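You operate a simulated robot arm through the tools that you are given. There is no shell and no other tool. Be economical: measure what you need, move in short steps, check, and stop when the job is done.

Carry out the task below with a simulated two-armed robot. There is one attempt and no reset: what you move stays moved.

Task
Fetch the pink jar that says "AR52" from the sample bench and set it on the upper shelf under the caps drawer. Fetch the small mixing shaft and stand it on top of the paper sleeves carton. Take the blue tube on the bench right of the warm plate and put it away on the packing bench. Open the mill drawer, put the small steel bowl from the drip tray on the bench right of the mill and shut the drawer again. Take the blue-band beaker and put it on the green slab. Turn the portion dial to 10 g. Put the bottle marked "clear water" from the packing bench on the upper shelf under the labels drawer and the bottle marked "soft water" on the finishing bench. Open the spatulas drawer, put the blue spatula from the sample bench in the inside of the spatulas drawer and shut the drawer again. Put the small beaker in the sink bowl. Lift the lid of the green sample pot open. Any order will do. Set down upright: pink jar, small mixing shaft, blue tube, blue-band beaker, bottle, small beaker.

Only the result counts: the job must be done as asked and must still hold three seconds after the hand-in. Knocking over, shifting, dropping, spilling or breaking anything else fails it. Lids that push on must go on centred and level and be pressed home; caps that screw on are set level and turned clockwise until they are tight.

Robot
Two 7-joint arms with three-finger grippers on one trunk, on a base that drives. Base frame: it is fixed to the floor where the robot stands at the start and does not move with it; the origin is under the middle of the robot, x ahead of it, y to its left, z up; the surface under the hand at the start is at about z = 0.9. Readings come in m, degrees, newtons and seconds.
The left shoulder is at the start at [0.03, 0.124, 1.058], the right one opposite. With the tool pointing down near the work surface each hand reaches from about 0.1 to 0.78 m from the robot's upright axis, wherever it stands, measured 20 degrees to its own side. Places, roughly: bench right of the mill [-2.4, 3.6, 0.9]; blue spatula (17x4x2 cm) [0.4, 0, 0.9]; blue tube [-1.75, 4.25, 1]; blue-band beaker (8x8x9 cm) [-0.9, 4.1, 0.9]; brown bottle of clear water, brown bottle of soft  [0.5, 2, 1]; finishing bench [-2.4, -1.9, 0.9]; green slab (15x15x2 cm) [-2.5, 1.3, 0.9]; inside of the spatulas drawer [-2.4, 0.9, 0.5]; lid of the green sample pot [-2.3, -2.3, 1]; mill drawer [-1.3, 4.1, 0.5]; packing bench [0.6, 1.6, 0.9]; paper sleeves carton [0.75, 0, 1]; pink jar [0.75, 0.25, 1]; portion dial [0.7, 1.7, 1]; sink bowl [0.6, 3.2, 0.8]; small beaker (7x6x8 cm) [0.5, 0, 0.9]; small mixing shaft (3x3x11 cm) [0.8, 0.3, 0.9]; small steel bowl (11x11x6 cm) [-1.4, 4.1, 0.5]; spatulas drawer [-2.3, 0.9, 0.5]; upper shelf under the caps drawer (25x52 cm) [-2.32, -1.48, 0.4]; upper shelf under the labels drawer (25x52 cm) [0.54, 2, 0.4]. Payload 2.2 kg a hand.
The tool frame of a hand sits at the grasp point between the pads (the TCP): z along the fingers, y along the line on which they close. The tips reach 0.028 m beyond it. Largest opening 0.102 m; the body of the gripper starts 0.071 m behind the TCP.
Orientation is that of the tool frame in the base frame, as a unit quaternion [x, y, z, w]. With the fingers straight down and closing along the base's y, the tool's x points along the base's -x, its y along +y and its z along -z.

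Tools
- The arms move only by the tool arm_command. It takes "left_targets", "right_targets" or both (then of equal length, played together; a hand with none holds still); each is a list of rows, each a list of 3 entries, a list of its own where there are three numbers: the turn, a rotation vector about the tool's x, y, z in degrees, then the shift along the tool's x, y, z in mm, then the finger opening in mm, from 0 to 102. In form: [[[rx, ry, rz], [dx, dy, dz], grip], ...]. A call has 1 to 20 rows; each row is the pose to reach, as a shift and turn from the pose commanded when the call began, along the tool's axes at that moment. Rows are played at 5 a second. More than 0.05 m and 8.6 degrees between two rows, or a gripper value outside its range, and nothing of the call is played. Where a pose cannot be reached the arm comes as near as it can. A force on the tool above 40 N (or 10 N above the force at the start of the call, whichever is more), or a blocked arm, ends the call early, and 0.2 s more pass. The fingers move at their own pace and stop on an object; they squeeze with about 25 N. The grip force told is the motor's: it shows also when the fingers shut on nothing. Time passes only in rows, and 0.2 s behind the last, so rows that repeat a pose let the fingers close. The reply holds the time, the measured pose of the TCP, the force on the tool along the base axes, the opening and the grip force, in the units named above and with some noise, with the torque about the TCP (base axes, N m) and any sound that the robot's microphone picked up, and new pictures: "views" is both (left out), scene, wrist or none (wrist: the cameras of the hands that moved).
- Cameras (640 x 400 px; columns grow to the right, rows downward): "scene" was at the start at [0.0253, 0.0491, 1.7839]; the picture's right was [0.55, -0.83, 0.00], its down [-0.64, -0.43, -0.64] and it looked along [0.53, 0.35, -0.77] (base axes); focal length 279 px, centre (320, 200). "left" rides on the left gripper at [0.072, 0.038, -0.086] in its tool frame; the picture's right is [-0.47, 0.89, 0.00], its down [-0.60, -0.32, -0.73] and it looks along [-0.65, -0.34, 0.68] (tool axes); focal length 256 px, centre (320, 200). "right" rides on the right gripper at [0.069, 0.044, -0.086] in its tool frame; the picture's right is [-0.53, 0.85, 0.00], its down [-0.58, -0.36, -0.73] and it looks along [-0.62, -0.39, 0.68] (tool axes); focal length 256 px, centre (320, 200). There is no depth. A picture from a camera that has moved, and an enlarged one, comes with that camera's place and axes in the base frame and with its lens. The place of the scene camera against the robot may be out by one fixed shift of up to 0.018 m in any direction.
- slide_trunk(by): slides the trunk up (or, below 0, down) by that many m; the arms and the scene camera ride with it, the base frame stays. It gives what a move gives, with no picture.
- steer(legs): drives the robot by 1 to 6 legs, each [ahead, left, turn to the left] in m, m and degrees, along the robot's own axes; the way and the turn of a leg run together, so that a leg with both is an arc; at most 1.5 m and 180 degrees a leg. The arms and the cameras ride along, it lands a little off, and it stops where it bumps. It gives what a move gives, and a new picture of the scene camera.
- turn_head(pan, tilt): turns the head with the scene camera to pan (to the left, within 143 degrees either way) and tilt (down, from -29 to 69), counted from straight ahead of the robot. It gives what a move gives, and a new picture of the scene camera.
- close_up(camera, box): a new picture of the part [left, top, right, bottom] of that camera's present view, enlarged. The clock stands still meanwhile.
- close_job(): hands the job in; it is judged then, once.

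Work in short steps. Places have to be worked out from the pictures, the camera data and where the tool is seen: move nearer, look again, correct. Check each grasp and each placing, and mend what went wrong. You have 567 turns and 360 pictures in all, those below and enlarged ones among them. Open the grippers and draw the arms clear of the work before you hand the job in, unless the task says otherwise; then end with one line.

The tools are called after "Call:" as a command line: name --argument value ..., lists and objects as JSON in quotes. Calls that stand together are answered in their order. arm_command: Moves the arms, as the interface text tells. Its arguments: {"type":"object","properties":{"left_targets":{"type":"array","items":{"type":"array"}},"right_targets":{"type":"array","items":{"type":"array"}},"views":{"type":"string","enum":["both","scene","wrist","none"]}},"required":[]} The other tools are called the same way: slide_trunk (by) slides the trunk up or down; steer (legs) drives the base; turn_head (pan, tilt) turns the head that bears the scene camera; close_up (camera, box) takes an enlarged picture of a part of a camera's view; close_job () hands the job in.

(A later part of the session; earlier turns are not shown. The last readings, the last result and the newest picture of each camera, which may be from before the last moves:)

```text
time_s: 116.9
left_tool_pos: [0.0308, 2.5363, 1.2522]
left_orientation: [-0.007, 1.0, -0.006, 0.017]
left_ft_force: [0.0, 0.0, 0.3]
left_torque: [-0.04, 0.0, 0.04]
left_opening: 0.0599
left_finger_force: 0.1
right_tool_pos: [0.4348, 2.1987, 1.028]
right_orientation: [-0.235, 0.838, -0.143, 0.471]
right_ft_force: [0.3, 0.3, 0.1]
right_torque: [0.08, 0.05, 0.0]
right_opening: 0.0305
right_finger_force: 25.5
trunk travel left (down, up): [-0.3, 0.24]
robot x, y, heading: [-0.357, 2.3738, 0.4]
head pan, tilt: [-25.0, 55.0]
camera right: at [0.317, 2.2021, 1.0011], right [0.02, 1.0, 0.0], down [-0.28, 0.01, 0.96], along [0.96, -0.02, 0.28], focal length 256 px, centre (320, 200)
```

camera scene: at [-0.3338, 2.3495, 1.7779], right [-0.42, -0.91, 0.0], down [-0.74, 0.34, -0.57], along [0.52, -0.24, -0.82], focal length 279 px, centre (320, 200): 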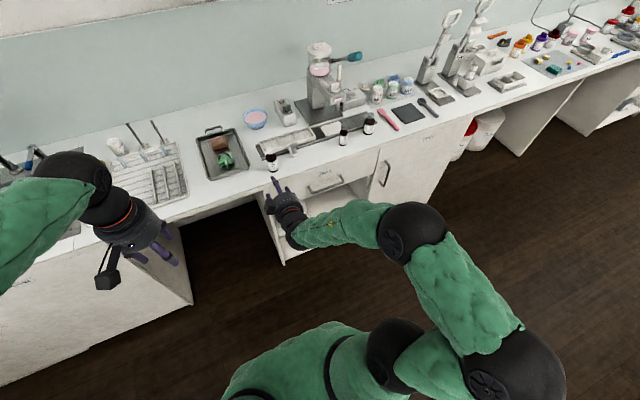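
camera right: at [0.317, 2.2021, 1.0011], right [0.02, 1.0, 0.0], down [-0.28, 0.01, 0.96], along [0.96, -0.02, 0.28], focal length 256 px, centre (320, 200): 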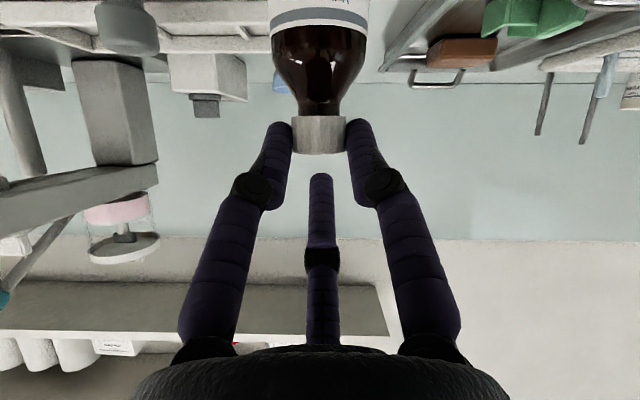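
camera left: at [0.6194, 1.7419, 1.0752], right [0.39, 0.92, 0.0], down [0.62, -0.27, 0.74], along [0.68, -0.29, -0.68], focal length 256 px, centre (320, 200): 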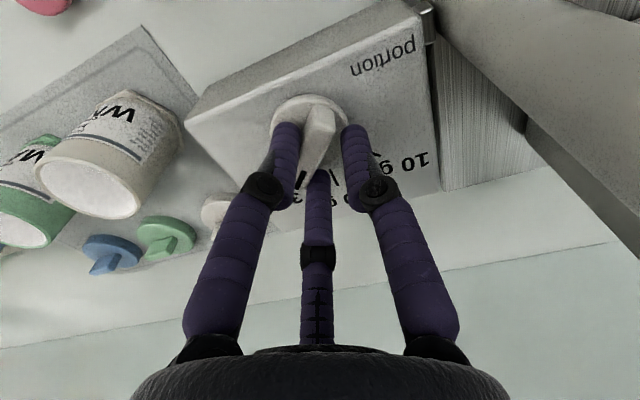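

Cap firmly held. Lift 70 mm, then back away from the bench and lower the trunk.

Call:
arm_command --right_targets '[[[0, 0, 0], [-17, -11, -12], 10], [[0, 0, 0], [-34, -21, -24], 10], [[0, 0, 0], [-51, -32, -36], 10], [[0, 0, 0], [-51, -32, -36], 10]]' --views "wrist"

Call:
steer --legs '[[-0.38, 0, 0], [0, -0.27, 0]]'

Call:
slide_trunk --by -0.3

```text
time_s: 117.9
left_tool_pos: [0.0322, 2.5369, 1.2523]
left_orientation: [-0.007, 1.0, -0.006, 0.018]
left_ft_force: [0.4, -0.4, 0.1]
left_torque: [0.01, -0.03, 0.0]
left_opening: 0.0602
left_finger_force: 0.1
right_tool_pos: [0.4366, 2.1994, 1.0996]
right_orientation: [-0.236, 0.838, -0.143, 0.471]
right_ft_force: [0.1, 0.3, -2.1]
right_torque: [0.01, -0.03, 0.0]
right_opening: 0.0302
right_finger_force: 25.3
trunk travel left (down, up): [-0.3, 0.24]
robot x, y, heading: [-0.3556, 2.371, 0.1]
head pan, tilt: [-25.0, 55.0]
camera right: at [0.3185, 2.2026, 1.0719], right [0.02, 1.0, 0.0], down [-0.28, 0.01, 0.96], along [0.96, -0.02, 0.28], focal length 256 px, centre (320, 200)
```

right: 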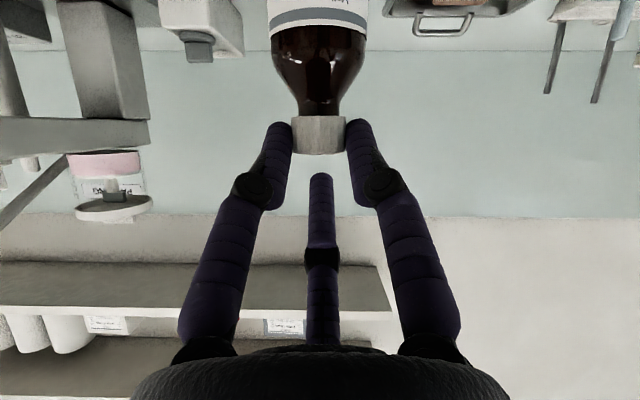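

```text
time_s: 121.8
left_tool_pos: [-0.3446, 2.2619, 1.2517]
left_orientation: [0.002, 1.0, -0.006, 0.017]
left_ft_force: [-0.4, -0.5, -0.2]
left_torque: [0.04, 0.0, -0.01]
left_opening: 0.06
left_finger_force: 0.1
right_tool_pos: [0.0551, 1.9187, 1.0992]
right_orientation: [-0.229, 0.839, -0.147, 0.471]
right_ft_force: [-0.3, 0.0, -2.1]
right_torque: [0.01, 0.03, 0.03]
right_opening: 0.0302
right_finger_force: 24.6
trunk travel left (down, up): [-0.3, 0.24]
robot x, y, heading: [-0.736, 2.1032, -0.7]
head pan, tilt: [-25.0, 55.0]
camera scene: at [-0.7104, 2.0799, 1.7778], right [-0.43, -0.9, 0.0], down [-0.74, 0.36, -0.57], along [0.52, -0.25, -0.82], focal length 279 px, centre (320, 200)
```

scene: 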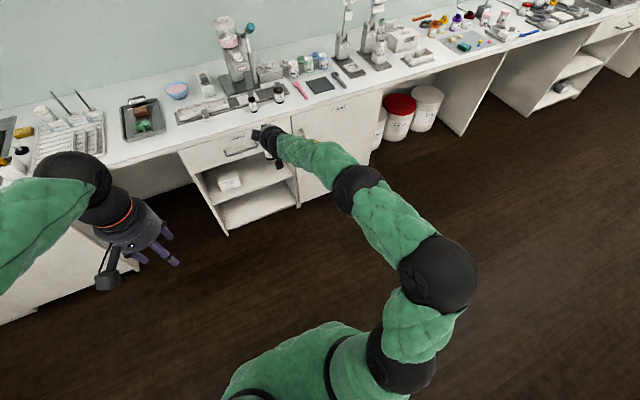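

```text
time_s: 124.8
left_tool_pos: [-0.3446, 2.2626, 0.952]
left_orientation: [0.001, 1.0, -0.006, 0.018]
left_ft_force: [0.2, -0.7, 0.2]
left_torque: [0.04, -0.02, -0.01]
left_opening: 0.06
left_finger_force: 0.2
right_tool_pos: [0.0533, 1.9208, 0.8]
right_orientation: [-0.228, 0.84, -0.147, 0.471]
right_ft_force: [-0.7, 0.5, -1.6]
right_torque: [-0.02, 0.0, -0.02]
right_opening: 0.0303
right_finger_force: 25.2
trunk travel left (down, up): [0.0, 0.54]
robot x, y, heading: [-0.7381, 2.1057, -0.6]
head pan, tilt: [-25.0, 55.0]
```

Lower the arm by 0.215 m to shelf height, then look.

Call:
arm_command --right_targets '[[[0, 0, 0], [26, 16.5, 18], 10], [[0, 0, 0], [52, 33, 37], 10], [[0, 0, 0], [78, 50, 55], 10], [[0, 0, 0], [104, 66, 73], 10], [[0, 0, 0], [130, 83, 92], 10], [[0, 0, 0], [155, 99, 110], 10], [[0, 0, 0], [155, 99, 110], 10]]' --views "none"

Call:
turn_head --pan -10 --tilt 38

```text
time_s: 126.4
left_tool_pos: [-0.3442, 2.2623, 0.953]
left_orientation: [0.002, 1.0, -0.007, 0.017]
left_ft_force: [0.1, 0.7, 0.3]
left_torque: [0.01, 0.01, 0.0]
left_opening: 0.0599
left_finger_force: 0.1
right_tool_pos: [0.0534, 1.9183, 0.5853]
right_orientation: [-0.229, 0.839, -0.146, 0.471]
right_ft_force: [0.1, 0.5, -1.0]
right_torque: [0.03, 0.05, -0.01]
right_opening: 0.03
right_finger_force: 24.9
trunk travel left (down, up): [0.0, 0.54]
robot x, y, heading: [-0.7386, 2.1033, -0.7]
head pan, tilt: [-25.0, 55.0]
```

```text
time_s: 127.2
left_tool_pos: [-0.3457, 2.2631, 0.9528]
left_orientation: [0.001, 1.0, -0.006, 0.017]
left_ft_force: [-0.2, -0.5, 0.3]
left_torque: [-0.02, 0.0, -0.03]
left_opening: 0.0604
left_finger_force: 0.1
right_tool_pos: [0.0536, 1.9179, 0.5864]
right_orientation: [-0.23, 0.84, -0.146, 0.47]
right_ft_force: [-0.2, 0.3, -2.0]
right_torque: [0.02, 0.02, -0.02]
right_opening: 0.0304
right_finger_force: 25.0
trunk travel left (down, up): [0.0, 0.54]
robot x, y, heading: [-0.7372, 2.1062, -0.9]
head pan, tilt: [-10.0, 38.0]
camera scene: at [-0.6905, 2.0965, 1.5014], right [-0.19, -0.98, 0.0], down [-0.61, 0.12, -0.79], along [0.77, -0.15, -0.62], focal length 279 px, centre (320, 200)
```

scene: 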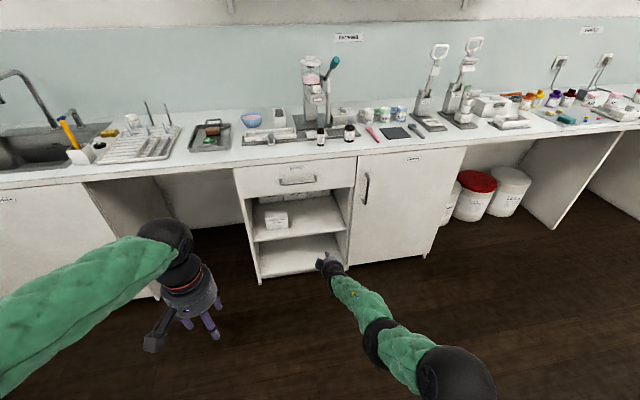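

Call:
close_up --camera "scene" --box '[220, 150, 370, 300]'

Call:
close_up --camera "right" --box '[0, 0, 640, 400]'

```text
2.67 times, centred on (295, 225) of scene
camera zoom: at [-0.6905, 2.0965, 1.5014], right [-0.19, -0.98, 0.0], down [-0.61, 0.12, -0.79], along [0.77, -0.15, -0.62], focal length 743 px, centre (387, 133)
```

zoom: 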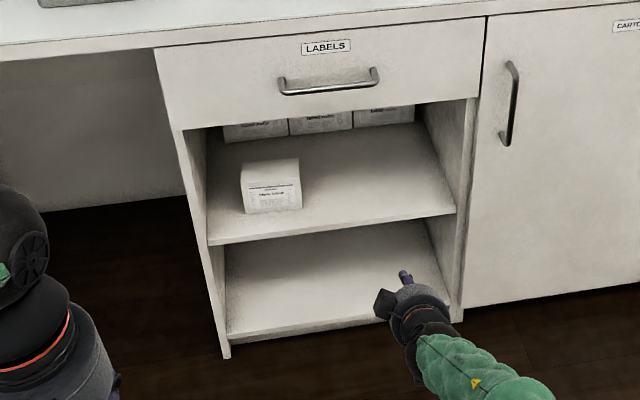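

```text
1.00 times, centred on (320, 200) of right (not enlarged: the box is as wide or as high as the picture)
camera zoom: at [-0.0647, 1.9237, 0.5581], right [0.03, 1.0, 0.0], down [-0.28, 0.01, 0.96], along [0.96, -0.03, 0.28], focal length 256 px, centre (320, 200)
```

zoom: 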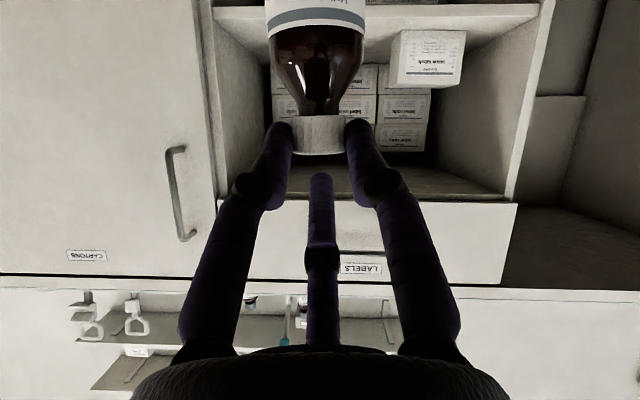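

Shelf spans y≈1.74–2.26, box starts at y≈2.06, so y≈1.92 is free. Drive ahead 0.3 m first.

Call:
steer --legs '[[0.3, 0, 0.8]]'

Call:
close_up --camera "right" --box '[0, 0, 640, 400]'

```text
time_s: 129.2
left_tool_pos: [-0.0489, 2.2632, 0.9521]
left_orientation: [-0.003, 1.0, -0.006, 0.017]
left_ft_force: [0.1, -0.1, 0.0]
left_torque: [-0.02, 0.04, 0.02]
left_opening: 0.0601
left_finger_force: 0.0
right_tool_pos: [0.3522, 1.9234, 0.5853]
right_orientation: [-0.234, 0.838, -0.144, 0.471]
right_ft_force: [0.0, 0.8, -1.9]
right_torque: [0.01, 0.05, -0.03]
right_opening: 0.0303
right_finger_force: 25.1
trunk travel left (down, up): [0.0, 0.54]
robot x, y, heading: [-0.4378, 2.1036, -0.3]
head pan, tilt: [-10.0, 38.0]
camera scene: at [-0.3925, 2.0946, 1.5014], right [-0.18, -0.98, 0.0], down [-0.61, 0.11, -0.79], along [0.78, -0.14, -0.62], focal length 279 px, centre (320, 200)
```

scene: 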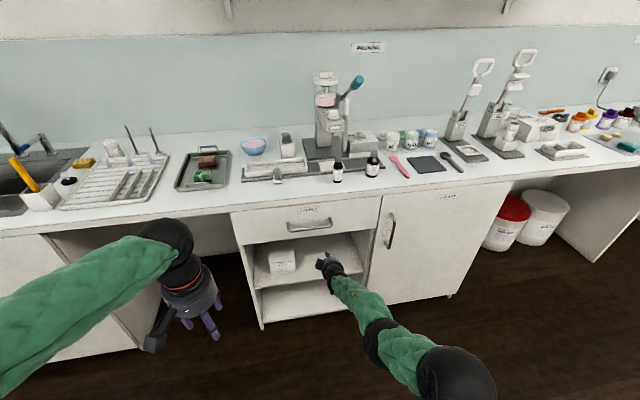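

```text
1.00 times, centred on (320, 200) of right (not enlarged: the box is as wide or as high as the picture)
camera zoom: at [0.2344, 1.9273, 0.5577], right [0.02, 1.0, 0.0], down [-0.28, 0.01, 0.96], along [0.96, -0.02, 0.28], focal length 256 px, centre (320, 200)
```

zoom: 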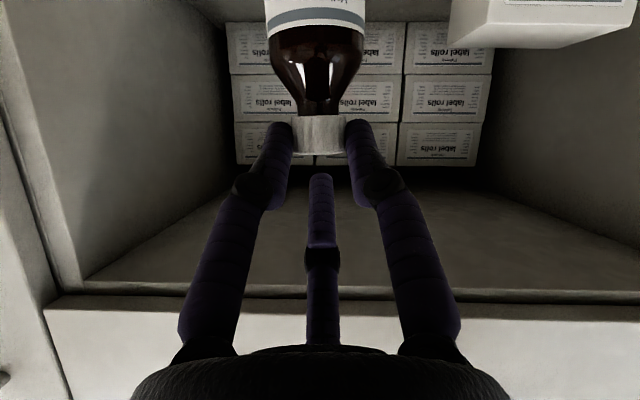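

Clear. Drive the last 0.11 m.

Call:
steer --legs '[[0.11, 0, 0]]'

Call:
close_up --camera "scene" --box '[220, 180, 420, 320]'

```text
time_s: 130.4
left_tool_pos: [0.0633, 2.2627, 0.9513]
left_orientation: [-0.003, 1.0, -0.006, 0.017]
left_ft_force: [0.8, -0.2, 0.0]
left_torque: [-0.02, -0.01, 0.01]
left_opening: 0.0599
left_finger_force: 0.0
right_tool_pos: [0.461, 1.9198, 0.5844]
right_orientation: [-0.232, 0.839, -0.145, 0.47]
right_ft_force: [-0.8, 0.5, -1.3]
right_torque: [-0.02, 0.03, -0.01]
right_opening: 0.0302
right_finger_force: 24.9
trunk travel left (down, up): [0.0, 0.54]
robot x, y, heading: [-0.3291, 2.0999, -0.2]
head pan, tilt: [-10.0, 38.0]
camera scene: at [-0.2826, 2.0939, 1.5014], right [-0.18, -0.98, 0.0], down [-0.61, 0.11, -0.79], along [0.77, -0.14, -0.62], focal length 279 px, centre (320, 200)
```

scene: 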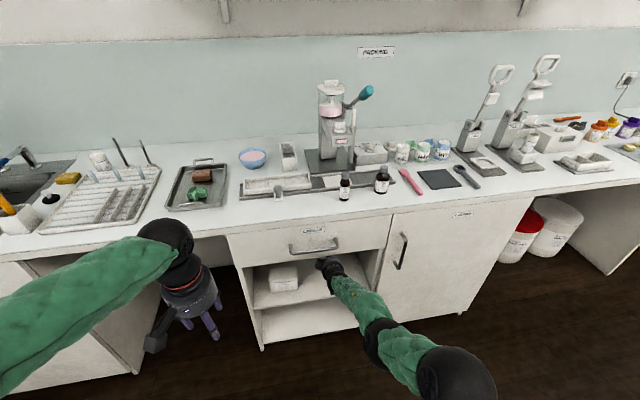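

```text
2.86 times, centred on (320, 250) of scene
camera zoom: at [-0.2826, 2.0939, 1.5014], right [-0.18, -0.98, 0.0], down [-0.61, 0.11, -0.79], along [0.77, -0.14, -0.62], focal length 796 px, centre (320, 57)
```

zoom: 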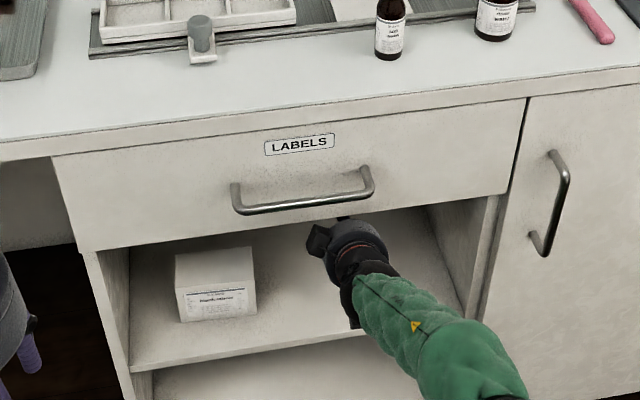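

Position good. Lower vertically in small steps until contact.

Call:
arm_command --right_targets '[[[0, 0, 0], [7.2, 4.6, 5.1], 10], [[0, 0, 0], [14.5, 9.2, 10.3], 10], [[0, 0, 0], [20.2, 12.9, 14.4], 10], [[0, 0, 0], [24.6, 15.7, 17.4], 10], [[0, 0, 0], [24.6, 15.7, 17.4], 10]]' --views "none"

```text
time_s: 131.6
left_tool_pos: [0.0608, 2.2629, 0.9515]
left_orientation: [-0.002, 1.0, -0.006, 0.017]
left_ft_force: [0.7, 0.1, -0.8]
left_torque: [0.01, 0.0, -0.02]
left_opening: 0.06
left_finger_force: 0.0
right_tool_pos: [0.4615, 1.9219, 0.5507]
right_orientation: [-0.233, 0.839, -0.145, 0.47]
right_ft_force: [-0.1, 0.1, -3.0]
right_torque: [0.04, 0.01, 0.01]
right_opening: 0.03
right_finger_force: 24.9
trunk travel left (down, up): [0.0, 0.54]
robot x, y, heading: [-0.3298, 2.1005, -0.3]
head pan, tilt: [-10.0, 38.0]
```

Base now ≈ 0.423, no contact. Continue.

Call:
arm_command --right_targets '[[[0, 0, 0], [5.8, 3.7, 4.1], 10], [[0, 0, 0], [10, 6.5, 7.2], 10], [[0, 0, 0], [14.5, 9.2, 10.3], 10], [[0, 0, 0], [18, 11.5, 12.8], 10], [[0, 0, 0], [18, 11.5, 12.8], 10]]' --views "wrist"

```text
time_s: 132.8
left_tool_pos: [0.0606, 2.2617, 0.9519]
left_orientation: [-0.003, 1.0, -0.007, 0.018]
left_ft_force: [-0.7, 0.7, 0.0]
left_torque: [-0.02, -0.03, 0.0]
left_opening: 0.06
left_finger_force: 0.1
right_tool_pos: [0.4621, 1.9189, 0.5248]
right_orientation: [-0.232, 0.839, -0.145, 0.471]
right_ft_force: [-0.4, -0.3, -1.5]
right_torque: [0.03, 0.02, 0.0]
right_opening: 0.0302
right_finger_force: 25.3
trunk travel left (down, up): [0.0, 0.54]
robot x, y, heading: [-0.3306, 2.1011, -0.3]
head pan, tilt: [-10.0, 38.0]
camera right: at [0.3437, 1.9242, 0.4975], right [0.03, 1.0, 0.0], down [-0.28, 0.01, 0.96], along [0.96, -0.02, 0.28], focal length 256 px, centre (320, 200)
```

right: 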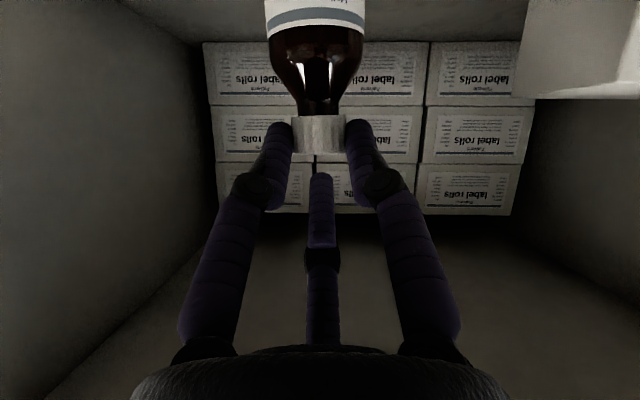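

Call:
arm_command --right_targets '[[[0, 0, 0], [4.3, 2.8, 3.1], 10], [[0, 0, 0], [8.7, 5.5, 6.2], 10], [[0, 0, 0], [11.5, 7.4, 8.2], 10], [[0, 0, 0], [11.5, 7.4, 8.2], 10]]' --views "none"

```text
time_s: 133.8
left_tool_pos: [0.0583, 2.263, 0.9536]
left_orientation: [-0.002, 1.0, -0.006, 0.018]
left_ft_force: [-1.4, 0.0, 0.0]
left_torque: [-0.01, 0.02, -0.01]
left_opening: 0.0603
left_finger_force: 0.1
right_tool_pos: [0.4647, 1.918, 0.5186]
right_orientation: [-0.229, 0.837, -0.15, 0.474]
right_ft_force: [-0.4, -3.1, 25.4]
right_torque: [-0.1, -0.45, -0.02]
right_opening: 0.0299
right_finger_force: 24.9
trunk travel left (down, up): [0.0, 0.54]
robot x, y, heading: [-0.3326, 2.1001, -0.3]
head pan, tilt: [-10.0, 38.0]
```

Contact with the shelf. Ease off, open, retreat along the tool axis.

Call:
arm_command --right_targets '[[[0, 0, 0], [-5.5, -3.5, -4], 10], [[0, 0, 0], [-5.5, -3.5, -4], 10], [[0, 0, 0], [-5.5, -3.5, -4], 35], [[0, 0, 0], [-5.5, -3.5, -4], 56], [[0, 0, 0], [-5.5, -3.5, -30], 56], [[0, 0, 0], [-5.5, -3.5, -65], 56], [[0, 0, 0], [-5.5, -3.5, -80], 56]]' --views "wrist"

```text
time_s: 135.4
left_tool_pos: [0.0611, 2.2621, 0.9513]
left_orientation: [-0.003, 1.0, -0.006, 0.018]
left_ft_force: [-0.6, 0.1, -0.1]
left_torque: [0.0, -0.01, -0.03]
left_opening: 0.06
left_finger_force: 0.1
right_tool_pos: [0.3966, 1.9252, 0.5584]
right_orientation: [-0.231, 0.84, -0.147, 0.468]
right_ft_force: [0.1, -0.2, -0.3]
right_torque: [0.03, 0.01, 0.0]
right_opening: 0.0559
right_finger_force: 0.0
trunk travel left (down, up): [0.0, 0.54]
robot x, y, heading: [-0.3261, 2.1036, -0.3]
head pan, tilt: [-10.0, 38.0]
camera right: at [0.2787, 1.9294, 0.531], right [0.03, 1.0, -0.01], down [-0.27, 0.01, 0.96], along [0.96, -0.03, 0.27], focal length 256 px, centre (320, 200)
```

right: 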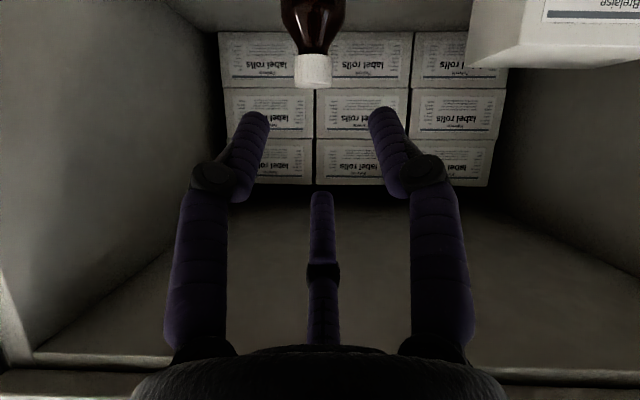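

The bottle stands on the shelf. Back off, raise the trunk, and turn left to face the mill wall.

Call:
steer --legs '[[-0.6, 0, 0]]'

Call:
close_up --camera "scene" --box '[220, 140, 400, 280]'

Call:
slide_trunk --by 0.3

Call:
steer --legs '[[0, 0, 90]]'

```text
time_s: 138.7
left_tool_pos: [-0.5241, 2.2661, 0.9518]
left_orientation: [-0.008, 1.0, -0.007, 0.018]
left_ft_force: [0.4, 0.0, -0.1]
left_torque: [0.0, 0.0, 0.02]
left_opening: 0.0602
left_finger_force: 0.1
right_tool_pos: [-0.1836, 1.9331, 0.5584]
right_orientation: [-0.236, 0.839, -0.144, 0.469]
right_ft_force: [0.7, -0.3, 0.2]
right_torque: [0.02, 0.01, -0.02]
right_opening: 0.0563
right_finger_force: 0.1
trunk travel left (down, up): [0.0, 0.54]
robot x, y, heading: [-0.9144, 2.1005, 0.2]
head pan, tilt: [-10.0, 38.0]
camera scene: at [-0.8676, 2.0948, 1.5015], right [-0.17, -0.99, 0.0], down [-0.61, 0.1, -0.79], along [0.78, -0.13, -0.62], focal length 279 px, centre (320, 200)
```

scene: 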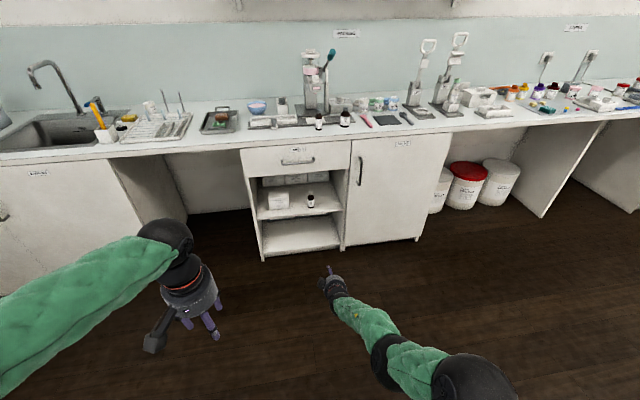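

```text
2.86 times, centred on (310, 210) of scene
camera zoom: at [-0.8676, 2.0948, 1.5015], right [-0.17, -0.99, 0.0], down [-0.61, 0.1, -0.79], along [0.78, -0.13, -0.62], focal length 796 px, centre (349, 171)
```

zoom: 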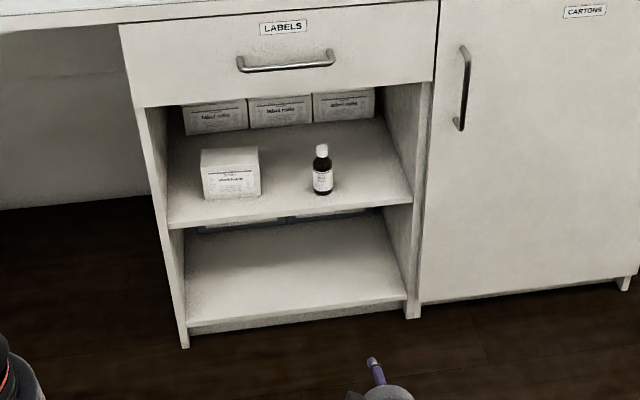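

```text
time_s: 141.7
left_tool_pos: [-0.5253, 2.2662, 1.2515]
left_orientation: [-0.009, 1.0, -0.006, 0.017]
left_ft_force: [-0.2, -0.5, 0.4]
left_torque: [-0.01, -0.03, 0.01]
left_opening: 0.0597
left_finger_force: 0.1
right_tool_pos: [-0.1845, 1.9333, 0.8567]
right_orientation: [-0.236, 0.839, -0.144, 0.469]
right_ft_force: [0.0, -0.1, -0.6]
right_torque: [0.0, 0.02, 0.0]
right_opening: 0.056
right_finger_force: 0.0
trunk travel left (down, up): [-0.3, 0.24]
robot x, y, heading: [-0.919, 2.0993, 0.2]
head pan, tilt: [-10.0, 38.0]
```

```text
time_s: 146.0
left_tool_pos: [-1.0843, 2.4885, 1.252]
left_orientation: [0.719, -0.695, -0.008, -0.017]
left_ft_force: [0.2, -0.3, 0.0]
left_torque: [0.03, -0.03, -0.02]
left_opening: 0.0598
left_finger_force: 0.1
right_tool_pos: [-0.7565, 2.8357, 0.8582]
right_orientation: [0.764, -0.419, -0.235, -0.432]
right_ft_force: [0.3, -0.1, -0.7]
right_torque: [0.0, 0.0, 0.02]
right_opening: 0.0559
right_finger_force: 0.1
trunk travel left (down, up): [-0.3, 0.24]
robot x, y, heading: [-0.9123, 2.1009, 91.0]
head pan, tilt: [-10.0, 38.0]
camera scene: at [-0.9091, 2.1651, 1.8015], right [0.99, -0.15, 0.0], down [-0.09, -0.61, -0.79], along [0.12, 0.78, -0.62], focal length 279 px, centre (320, 200)
```

scene: 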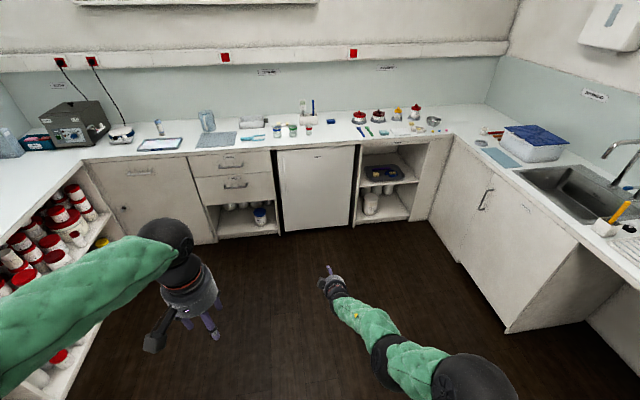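

Enlarge the mill wall.

Call:
close_up --camera "scene" --box '[0, 60, 240, 210]'

Call:
close_up --camera "scene" --box '[220, 70, 450, 230]'

```text
2.67 times, centred on (120, 135) of scene
camera zoom: at [-0.9091, 2.1651, 1.8015], right [0.99, -0.15, 0.0], down [-0.09, -0.61, -0.79], along [0.12, 0.78, -0.62], focal length 743 px, centre (853, 373)
```

zoom: 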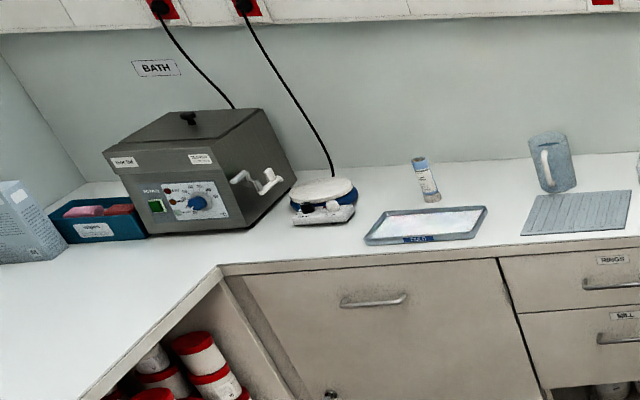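

```text
2.50 times, centred on (335, 150) of scene
camera zoom: at [-0.9091, 2.1651, 1.8015], right [0.99, -0.15, 0.0], down [-0.09, -0.61, -0.79], along [0.12, 0.78, -0.62], focal length 697 px, centre (282, 325)
```

zoom: 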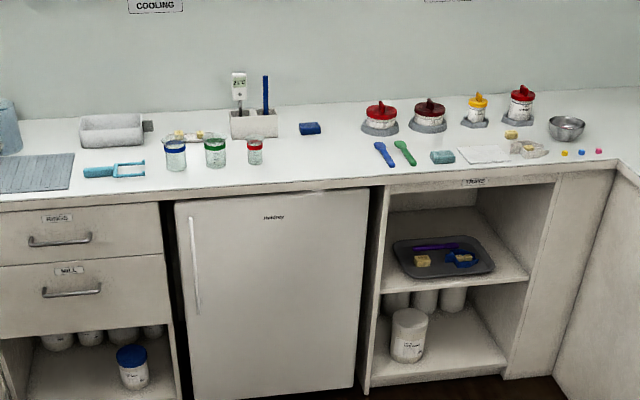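

Bottle is placed. Found: MILL drawer handle ≈ (-1.255, 3.945, 0.60), blue-band cup ≈ (-0.912, 4.097), blue tube ≈ (-1.765, 4.27). I bring the right hand back to vertical and up while driving toward the mill drawer next.

Call:
arm_command --right_targets '[[[-4.5, 7.2, 0], [-28, -18, -28], 56], [[-9, 14.4, 0], [-56, -35, -56], 56], [[-13.4, 21.5, 0], [-84, -53, -85], 56], [[-17.9, 28.7, 0], [-112, -71, -113], 56], [[-22.4, 35.9, 0], [-139, -89, -141], 56], [[-26.9, 43, 0], [-167, -106, -170], 56], [[-31.3, 50.2, 0], [-195, -124, -198], 56]]' --views "none"

Call:
steer --legs '[[0, 0.44, -1], [1.05, 0, 0]]'

Call:
turn_head --pan 0 --tilt 48

```text
time_s: 147.6
left_tool_pos: [-1.0843, 2.4901, 1.251]
left_orientation: [0.718, -0.695, -0.008, -0.016]
left_ft_force: [0.4, 0.6, 0.0]
left_torque: [-0.03, 0.01, 0.01]
left_opening: 0.0602
left_finger_force: 0.0
right_tool_pos: [-0.7582, 2.7868, 1.1584]
right_orientation: [0.875, -0.484, 0.007, 0.001]
right_ft_force: [-0.5, 0.1, -0.2]
right_torque: [-0.01, -0.04, 0.0]
right_opening: 0.0559
right_finger_force: 0.0
trunk travel left (down, up): [-0.3, 0.24]
robot x, y, heading: [-0.9127, 2.102, 91.0]
head pan, tilt: [-10.0, 38.0]
```

```text
time_s: 155.1
left_tool_pos: [-1.505, 3.5012, 1.2508]
left_orientation: [-0.706, 0.708, 0.007, 0.017]
left_ft_force: [0.0, 0.9, 0.3]
left_torque: [-0.02, 0.01, -0.01]
left_opening: 0.0599
left_finger_force: 0.1
right_tool_pos: [-1.1675, 3.7862, 1.1576]
right_orientation: [0.866, -0.5, 0.007, 0.0]
right_ft_force: [-1.1, 0.4, 0.0]
right_torque: [-0.03, 0.01, -0.04]
right_opening: 0.0559
right_finger_force: 0.0
trunk travel left (down, up): [-0.3, 0.24]
robot x, y, heading: [-1.3496, 3.1088, 89.2]
head pan, tilt: [-10.0, 38.0]
camera scene: at [-1.342, 3.1709, 1.8015], right [0.98, -0.19, 0.0], down [-0.11, -0.61, -0.79], along [0.15, 0.77, -0.62], focal length 279 px, centre (320, 200)
```

scene: 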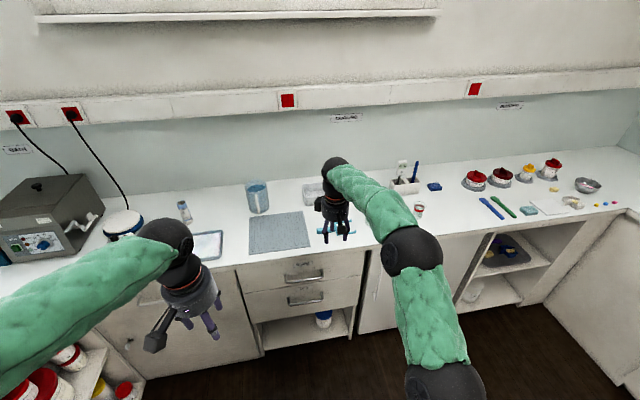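

```text
time_s: 155.8
left_tool_pos: [-1.5059, 3.5011, 1.2516]
left_orientation: [-0.706, 0.708, 0.008, 0.017]
left_ft_force: [-0.5, 0.6, -0.6]
left_torque: [-0.05, -0.02, 0.0]
left_opening: 0.0603
left_finger_force: 0.1
right_tool_pos: [-1.1673, 3.7853, 1.158]
right_orientation: [0.866, -0.5, 0.006, -0.001]
right_ft_force: [0.1, 0.1, 0.3]
right_torque: [0.0, 0.04, 0.01]
right_opening: 0.056
right_finger_force: 0.0
trunk travel left (down, up): [-0.3, 0.24]
robot x, y, heading: [-1.3492, 3.1074, 89.1]
head pan, tilt: [0.0, 48.0]
camera scene: at [-1.3569, 3.1642, 1.7871], right [1.0, -0.01, 0.0], down [-0.01, -0.74, -0.67], along [0.01, 0.67, -0.74], focal length 279 px, centre (320, 200)
```

scene: 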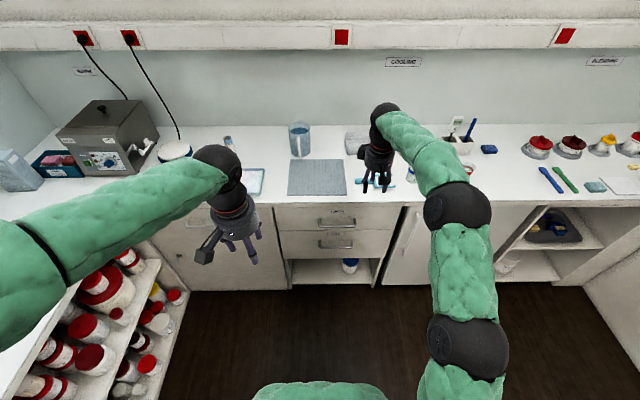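

Call:
close_up --camera "scene" --box '[250, 180, 410, 290]'

```text
3.64 times, centred on (330, 235) of scene
camera zoom: at [-1.3569, 3.1642, 1.7871], right [1.0, -0.01, 0.0], down [-0.01, -0.74, -0.67], along [0.01, 0.67, -0.74], focal length 1014 px, centre (284, 73)
```

zoom: 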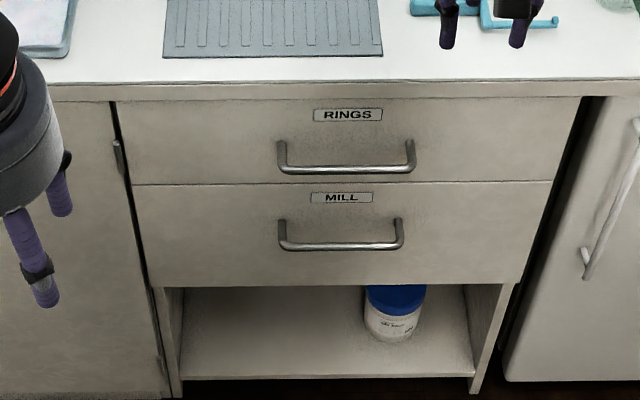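

MILL bar ≈ y 3.918, z 0.59, x from -1.338 to -1.178. I lower the trunk, turn the right hand so its closing line points forward (camera left), then tilt 40°.

Call:
slide_trunk --by -0.3

Call:
arm_command --right_targets '[[[0, 0, 8.2], [0, 0, 0], 40], [[0, 0, 16.4], [0, 0, 0], 32], [[0, 0, 24.6], [0, 0, 0], 32], [[0, 0, 32.8], [0, 0, 0], 32], [[0, 0, 41], [0, 0, 0], 32], [[0, 0, 49.2], [0, 0, 0], 32], [[0, 0, 57.4], [0, 0, 0], 32], [[0, 0, 65.6], [0, 0, 0], 32], [[0, 0, 73.8], [0, 0, 0], 32], [[0, 0, 82], [0, 0, 0], 32], [[0, 0, 90], [0, 0, 0], 32], [[0, 0, 90], [0, 0, 0], 32]]' --views "none"

Call:
arm_command --right_targets '[[[-6.7, -4.3, 0], [0, 0, 0], 32], [[-13.5, -8.6, 0], [0, 0, 0], 32], [[-20.2, -12.9, 0], [0, 0, 0], 32], [[-27, -17.2, 0], [0, 0, 0], 32], [[-33.7, -21.5, 0], [0, 0, 0], 32], [[-33.7, -21.5, 0], [0, 0, 0], 32]]' --views "wrist"

```text
time_s: 158.8
left_tool_pos: [-1.5051, 3.501, 0.9517]
left_orientation: [-0.706, 0.708, 0.008, 0.017]
left_ft_force: [-0.2, -0.2, 0.4]
left_torque: [-0.05, -0.01, -0.03]
left_opening: 0.0601
left_finger_force: 0.0
right_tool_pos: [-1.1679, 3.7853, 0.8582]
right_orientation: [0.866, -0.5, 0.006, 0.0]
right_ft_force: [0.3, -0.5, -0.3]
right_torque: [0.0, 0.02, 0.02]
right_opening: 0.0559
right_finger_force: 0.0
trunk travel left (down, up): [0.0, 0.54]
robot x, y, heading: [-1.3455, 3.1099, 89.0]
head pan, tilt: [0.0, 48.0]
```

```text
time_s: 161.4
left_tool_pos: [-1.5061, 3.5002, 0.9517]
left_orientation: [-0.706, 0.708, 0.008, 0.016]
left_ft_force: [-0.1, -0.1, 0.8]
left_torque: [0.01, 0.0, 0.0]
left_opening: 0.0601
left_finger_force: 0.1
right_tool_pos: [-1.1674, 3.786, 0.8586]
right_orientation: [-0.258, 0.966, -0.004, 0.005]
right_ft_force: [-0.9, -0.3, 0.2]
right_torque: [0.03, 0.02, 0.0]
right_opening: 0.0319
right_finger_force: 0.2
trunk travel left (down, up): [0.0, 0.54]
robot x, y, heading: [-1.353, 3.1072, 89.3]
head pan, tilt: [0.0, 48.0]
```

```text
time_s: 162.8
left_tool_pos: [-1.5052, 3.5005, 0.9508]
left_orientation: [-0.706, 0.708, 0.008, 0.016]
left_ft_force: [-0.2, 0.3, 0.1]
left_torque: [0.03, 0.0, 0.02]
left_opening: 0.0599
left_finger_force: 0.0
right_tool_pos: [-1.1664, 3.7853, 0.8586]
right_orientation: [-0.244, 0.908, 0.322, 0.108]
right_ft_force: [0.2, 0.9, -0.2]
right_torque: [0.03, -0.03, 0.01]
right_opening: 0.0321
right_finger_force: 0.1
trunk travel left (down, up): [0.0, 0.54]
robot x, y, heading: [-1.3461, 3.1072, 89.1]
head pan, tilt: [0.0, 48.0]
camera right: at [-1.2544, 3.7352, 0.9224], right [0.02, 0.77, 0.64], down [0.65, -0.49, 0.57], along [0.76, 0.41, -0.51], focal length 256 px, centre (320, 200)
```

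right: 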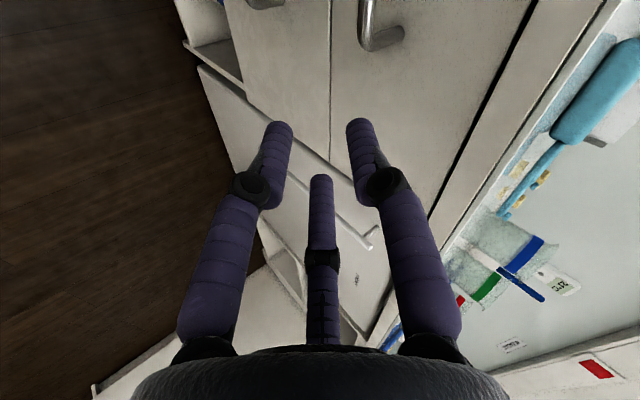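

Orientation is right. I move the hand back and down to x≈-1.205, z≈0.68 before driving 0.19 m ahead.

Call:
arm_command --right_targets '[[[0, 0, 0], [29, -31, 11], 32], [[0, 0, 0], [58, -63, 23], 32], [[0, 0, 0], [88, -94, 34], 32], [[0, 0, 0], [117, -126, 46], 32], [[0, 0, 0], [146, -157, 57], 32], [[0, 0, 0], [146, -157, 57], 32]]' --views "none"

Call:
steer --legs '[[0.19, 0, 0.9]]'

Call:
close_up --camera "right" --box '[160, 0, 480, 200]'

```text
time_s: 164.2
left_tool_pos: [-1.5057, 3.5019, 0.9506]
left_orientation: [-0.706, 0.708, 0.008, 0.016]
left_ft_force: [-0.2, 0.2, 0.1]
left_torque: [0.0, 0.04, -0.03]
left_opening: 0.06
left_finger_force: 0.0
right_tool_pos: [-1.2101, 3.6592, 0.6794]
right_orientation: [-0.245, 0.908, 0.321, 0.108]
right_ft_force: [-0.1, 0.4, -0.3]
right_torque: [0.01, -0.03, -0.01]
right_opening: 0.0319
right_finger_force: 0.0
trunk travel left (down, up): [0.0, 0.54]
robot x, y, heading: [-1.3495, 3.1055, 89.1]
head pan, tilt: [0.0, 48.0]
```

```text
time_s: 165.8
left_tool_pos: [-1.5121, 3.6877, 0.9507]
left_orientation: [0.712, -0.702, -0.008, -0.017]
left_ft_force: [0.5, -0.4, -0.2]
left_torque: [-0.01, -0.02, -0.02]
left_opening: 0.06
left_finger_force: 0.0
right_tool_pos: [-1.2181, 3.851, 0.679]
right_orientation: [-0.253, 0.906, 0.323, 0.105]
right_ft_force: [0.1, -0.3, 0.3]
right_torque: [-0.06, -0.01, -0.01]
right_opening: 0.0319
right_finger_force: 0.0
trunk travel left (down, up): [0.0, 0.54]
robot x, y, heading: [-1.3489, 3.2985, 90.3]
head pan, tilt: [0.0, 48.0]
camera scene: at [-1.3571, 3.3542, 1.487], right [1.0, 0.0, 0.0], down [0.0, -0.74, -0.67], along [0.0, 0.67, -0.74], focal length 279 px, centre (320, 200)
```

scene: 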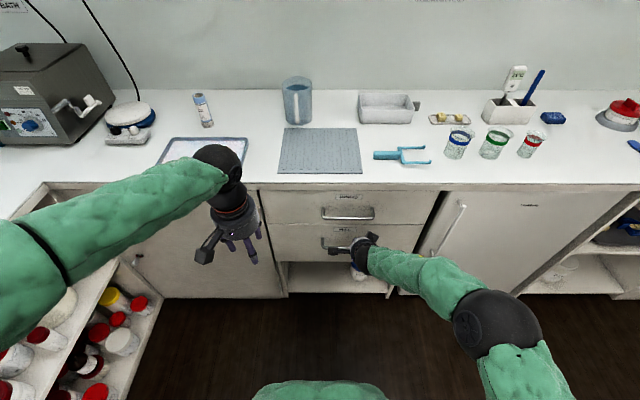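

```text
2.00 times, centred on (320, 100) of right
camera zoom: at [-1.3034, 3.8, 0.7431], right [0.01, 0.77, 0.64], down [0.66, -0.48, 0.57], along [0.75, 0.42, -0.51], focal length 512 px, centre (320, 400)
```

zoom: 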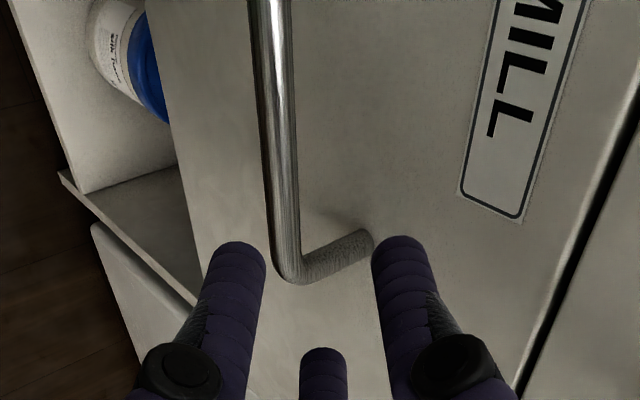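

Bar end corner at x≈-1.169, y≈3.911, z≈0.588. I shift right so the third prong passes beyond the end, slide down around the bar and close.

Call:
arm_command --right_targets '[[[0, 0, 0], [-17, -26, 0], 32], [[0, 0, 0], [-17, -26, 30], 32], [[0, 0, 0], [-17, -26, 60], 32], [[0, 0, 0], [-17, -26, 90], 32], [[0, 0, 0], [-17, -26, 90], 32]]' --views "wrist"

```text
time_s: 167.0
left_tool_pos: [-1.5098, 3.6874, 0.952]
left_orientation: [0.713, -0.701, -0.008, -0.017]
left_ft_force: [-1.0, 0.4, 0.0]
left_torque: [-0.03, -0.01, 0.01]
left_opening: 0.0598
left_finger_force: 0.0
right_tool_pos: [-1.187, 3.8956, 0.6015]
right_orientation: [-0.254, 0.906, 0.323, 0.105]
right_ft_force: [-0.4, 0.4, 0.2]
right_torque: [0.02, 0.02, 0.01]
right_opening: 0.0317
right_finger_force: 0.0
trunk travel left (down, up): [0.0, 0.54]
robot x, y, heading: [-1.3493, 3.3006, 90.3]
head pan, tilt: [0.0, 48.0]
camera right: at [-1.2722, 3.8455, 0.6654], right [0.01, 0.77, 0.64], down [0.66, -0.48, 0.57], along [0.75, 0.42, -0.51], focal length 256 px, centre (320, 200)
```

right: 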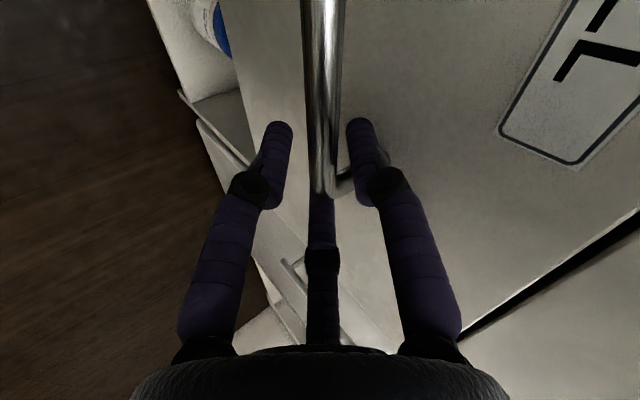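

Bar lies between the fingers. Close and pull gently backwards.

Call:
arm_command --right_targets '[[[0, 0, 0], [0, 0, 0], 10], [[0, 0, 0], [0, 0, 0], 0], [[0, 0, 0], [0, 0, 0], 0]]' --views "none"

```text
time_s: 167.8
left_tool_pos: [-1.5118, 3.688, 0.9525]
left_orientation: [0.711, -0.702, -0.009, -0.016]
left_ft_force: [0.1, 0.0, 0.5]
left_torque: [-0.02, -0.01, 0.02]
left_opening: 0.0601
left_finger_force: 0.1
right_tool_pos: [-1.1863, 3.8973, 0.6021]
right_orientation: [-0.253, 0.906, 0.323, 0.105]
right_ft_force: [4.8, 0.4, 2.5]
right_torque: [0.0, 0.11, -0.18]
right_opening: 0.0169
right_finger_force: 42.4
trunk travel left (down, up): [0.0, 0.54]
robot x, y, heading: [-1.3443, 3.2961, 90.1]
head pan, tilt: [0.0, 48.0]
```

Gripped. Pull 0.22 m toward the robot.

Call:
arm_command --right_targets '[[[0, 0, 0], [11, -17.7, -17.6], 0], [[0, 0, 0], [22.6, -35.5, -35.3], 0], [[0, 0, 0], [34, -53, -53], 0], [[0, 0, 0], [45, -71, -70.6], 0], [[0, 0, 0], [56.5, -88.7, -88], 0], [[0, 0, 0], [67.8, -106.5, -106], 0], [[0, 0, 0], [79, -124, -123.5], 0], [[0, 0, 0], [90.4, -142, -141], 0], [[0, 0, 0], [90.4, -142, -141], 0]]' --views "scene"

```text
time_s: 168.5
left_tool_pos: [-1.5094, 3.6876, 0.9518]
left_orientation: [0.712, -0.702, -0.008, -0.017]
left_ft_force: [0.0, 1.0, 0.9]
left_torque: [0.02, -0.01, 0.0]
left_opening: 0.0601
left_finger_force: 0.1
right_tool_pos: [-1.1855, 3.8398, 0.6023]
right_orientation: [-0.249, 0.911, 0.312, 0.107]
right_ft_force: [8.4, -1.1, -7.3]
right_torque: [-0.35, -0.02, -0.16]
right_opening: 0.0165
right_finger_force: 42.7
right hand out of reach, approached as far as the arm can: row 2, 3
trunk travel left (down, up): [0.0, 0.54]
robot x, y, heading: [-1.3429, 3.2986, 89.9]
head pan, tilt: [0.0, 48.0]
stopped in row 3 (right hand): the force on the tool passed its limit at 48 N (the readings are from after the stop); the commanded pose is now the measured one
camera scene: at [-1.3562, 3.3535, 1.487], right [1.0, 0.0, 0.0], down [0.0, -0.74, -0.67], along [0.0, 0.67, -0.74], focal length 279 px, centre (320, 200)
```

scene: 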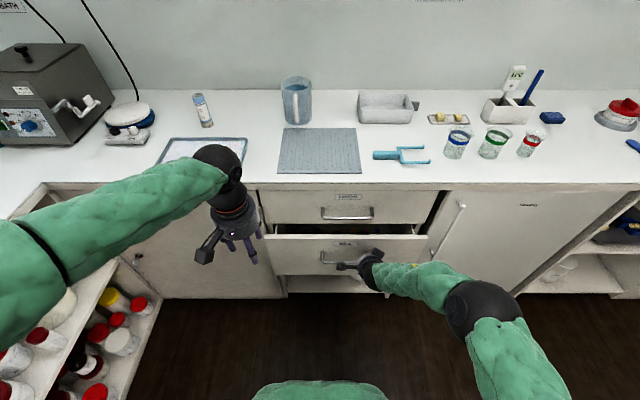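

The drawer moved 6 cm; the arm can't fold further, so I pull by driving back 0.16 m.

Call:
steer --legs '[[-0.16, 0, 0]]'

```text
time_s: 169.9
left_tool_pos: [-1.509, 3.5226, 0.9522]
left_orientation: [0.712, -0.702, -0.009, -0.016]
left_ft_force: [0.7, 0.5, -0.1]
left_torque: [-0.02, 0.01, 0.01]
left_opening: 0.06
left_finger_force: 0.0
right_tool_pos: [-1.1857, 3.675, 0.6032]
right_orientation: [-0.251, 0.91, 0.312, 0.106]
right_ft_force: [26.6, -0.8, -22.2]
right_torque: [-0.11, 0.29, -0.06]
right_opening: 0.0166
right_finger_force: 41.9
trunk travel left (down, up): [0.0, 0.54]
robot x, y, heading: [-1.3491, 3.1343, 90.2]
head pan, tilt: [0.0, 48.0]
camera scene: at [-1.3534, 3.1898, 1.4869], right [1.0, 0.0, 0.0], down [0.0, -0.74, -0.67], along [0.0, 0.67, -0.74], focal length 279 px, centre (320, 200)
```

scene: 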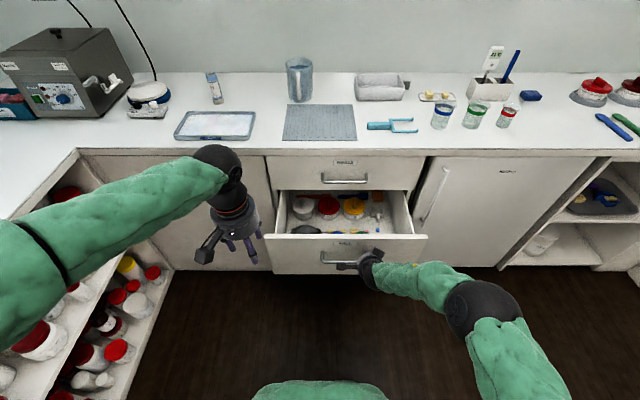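

Drawer open ~0.22 m. Look inside.

Call:
close_up --camera "scene" --box '[260, 150, 440, 270]'

```text
3.33 times, centred on (350, 210) of scene
camera zoom: at [-1.3534, 3.1898, 1.4869], right [1.0, 0.0, 0.0], down [0.0, -0.74, -0.67], along [0.0, 0.67, -0.74], focal length 929 px, centre (220, 167)
```

zoom: 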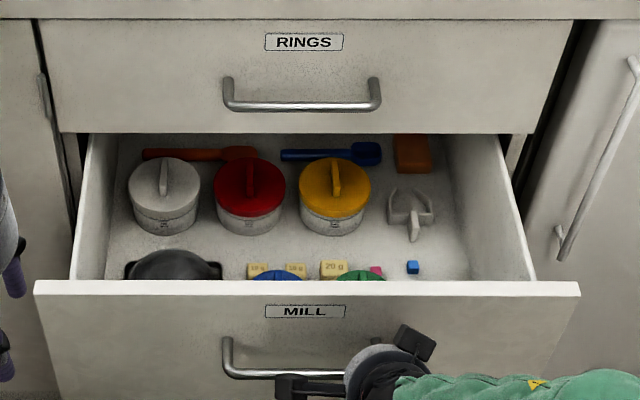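

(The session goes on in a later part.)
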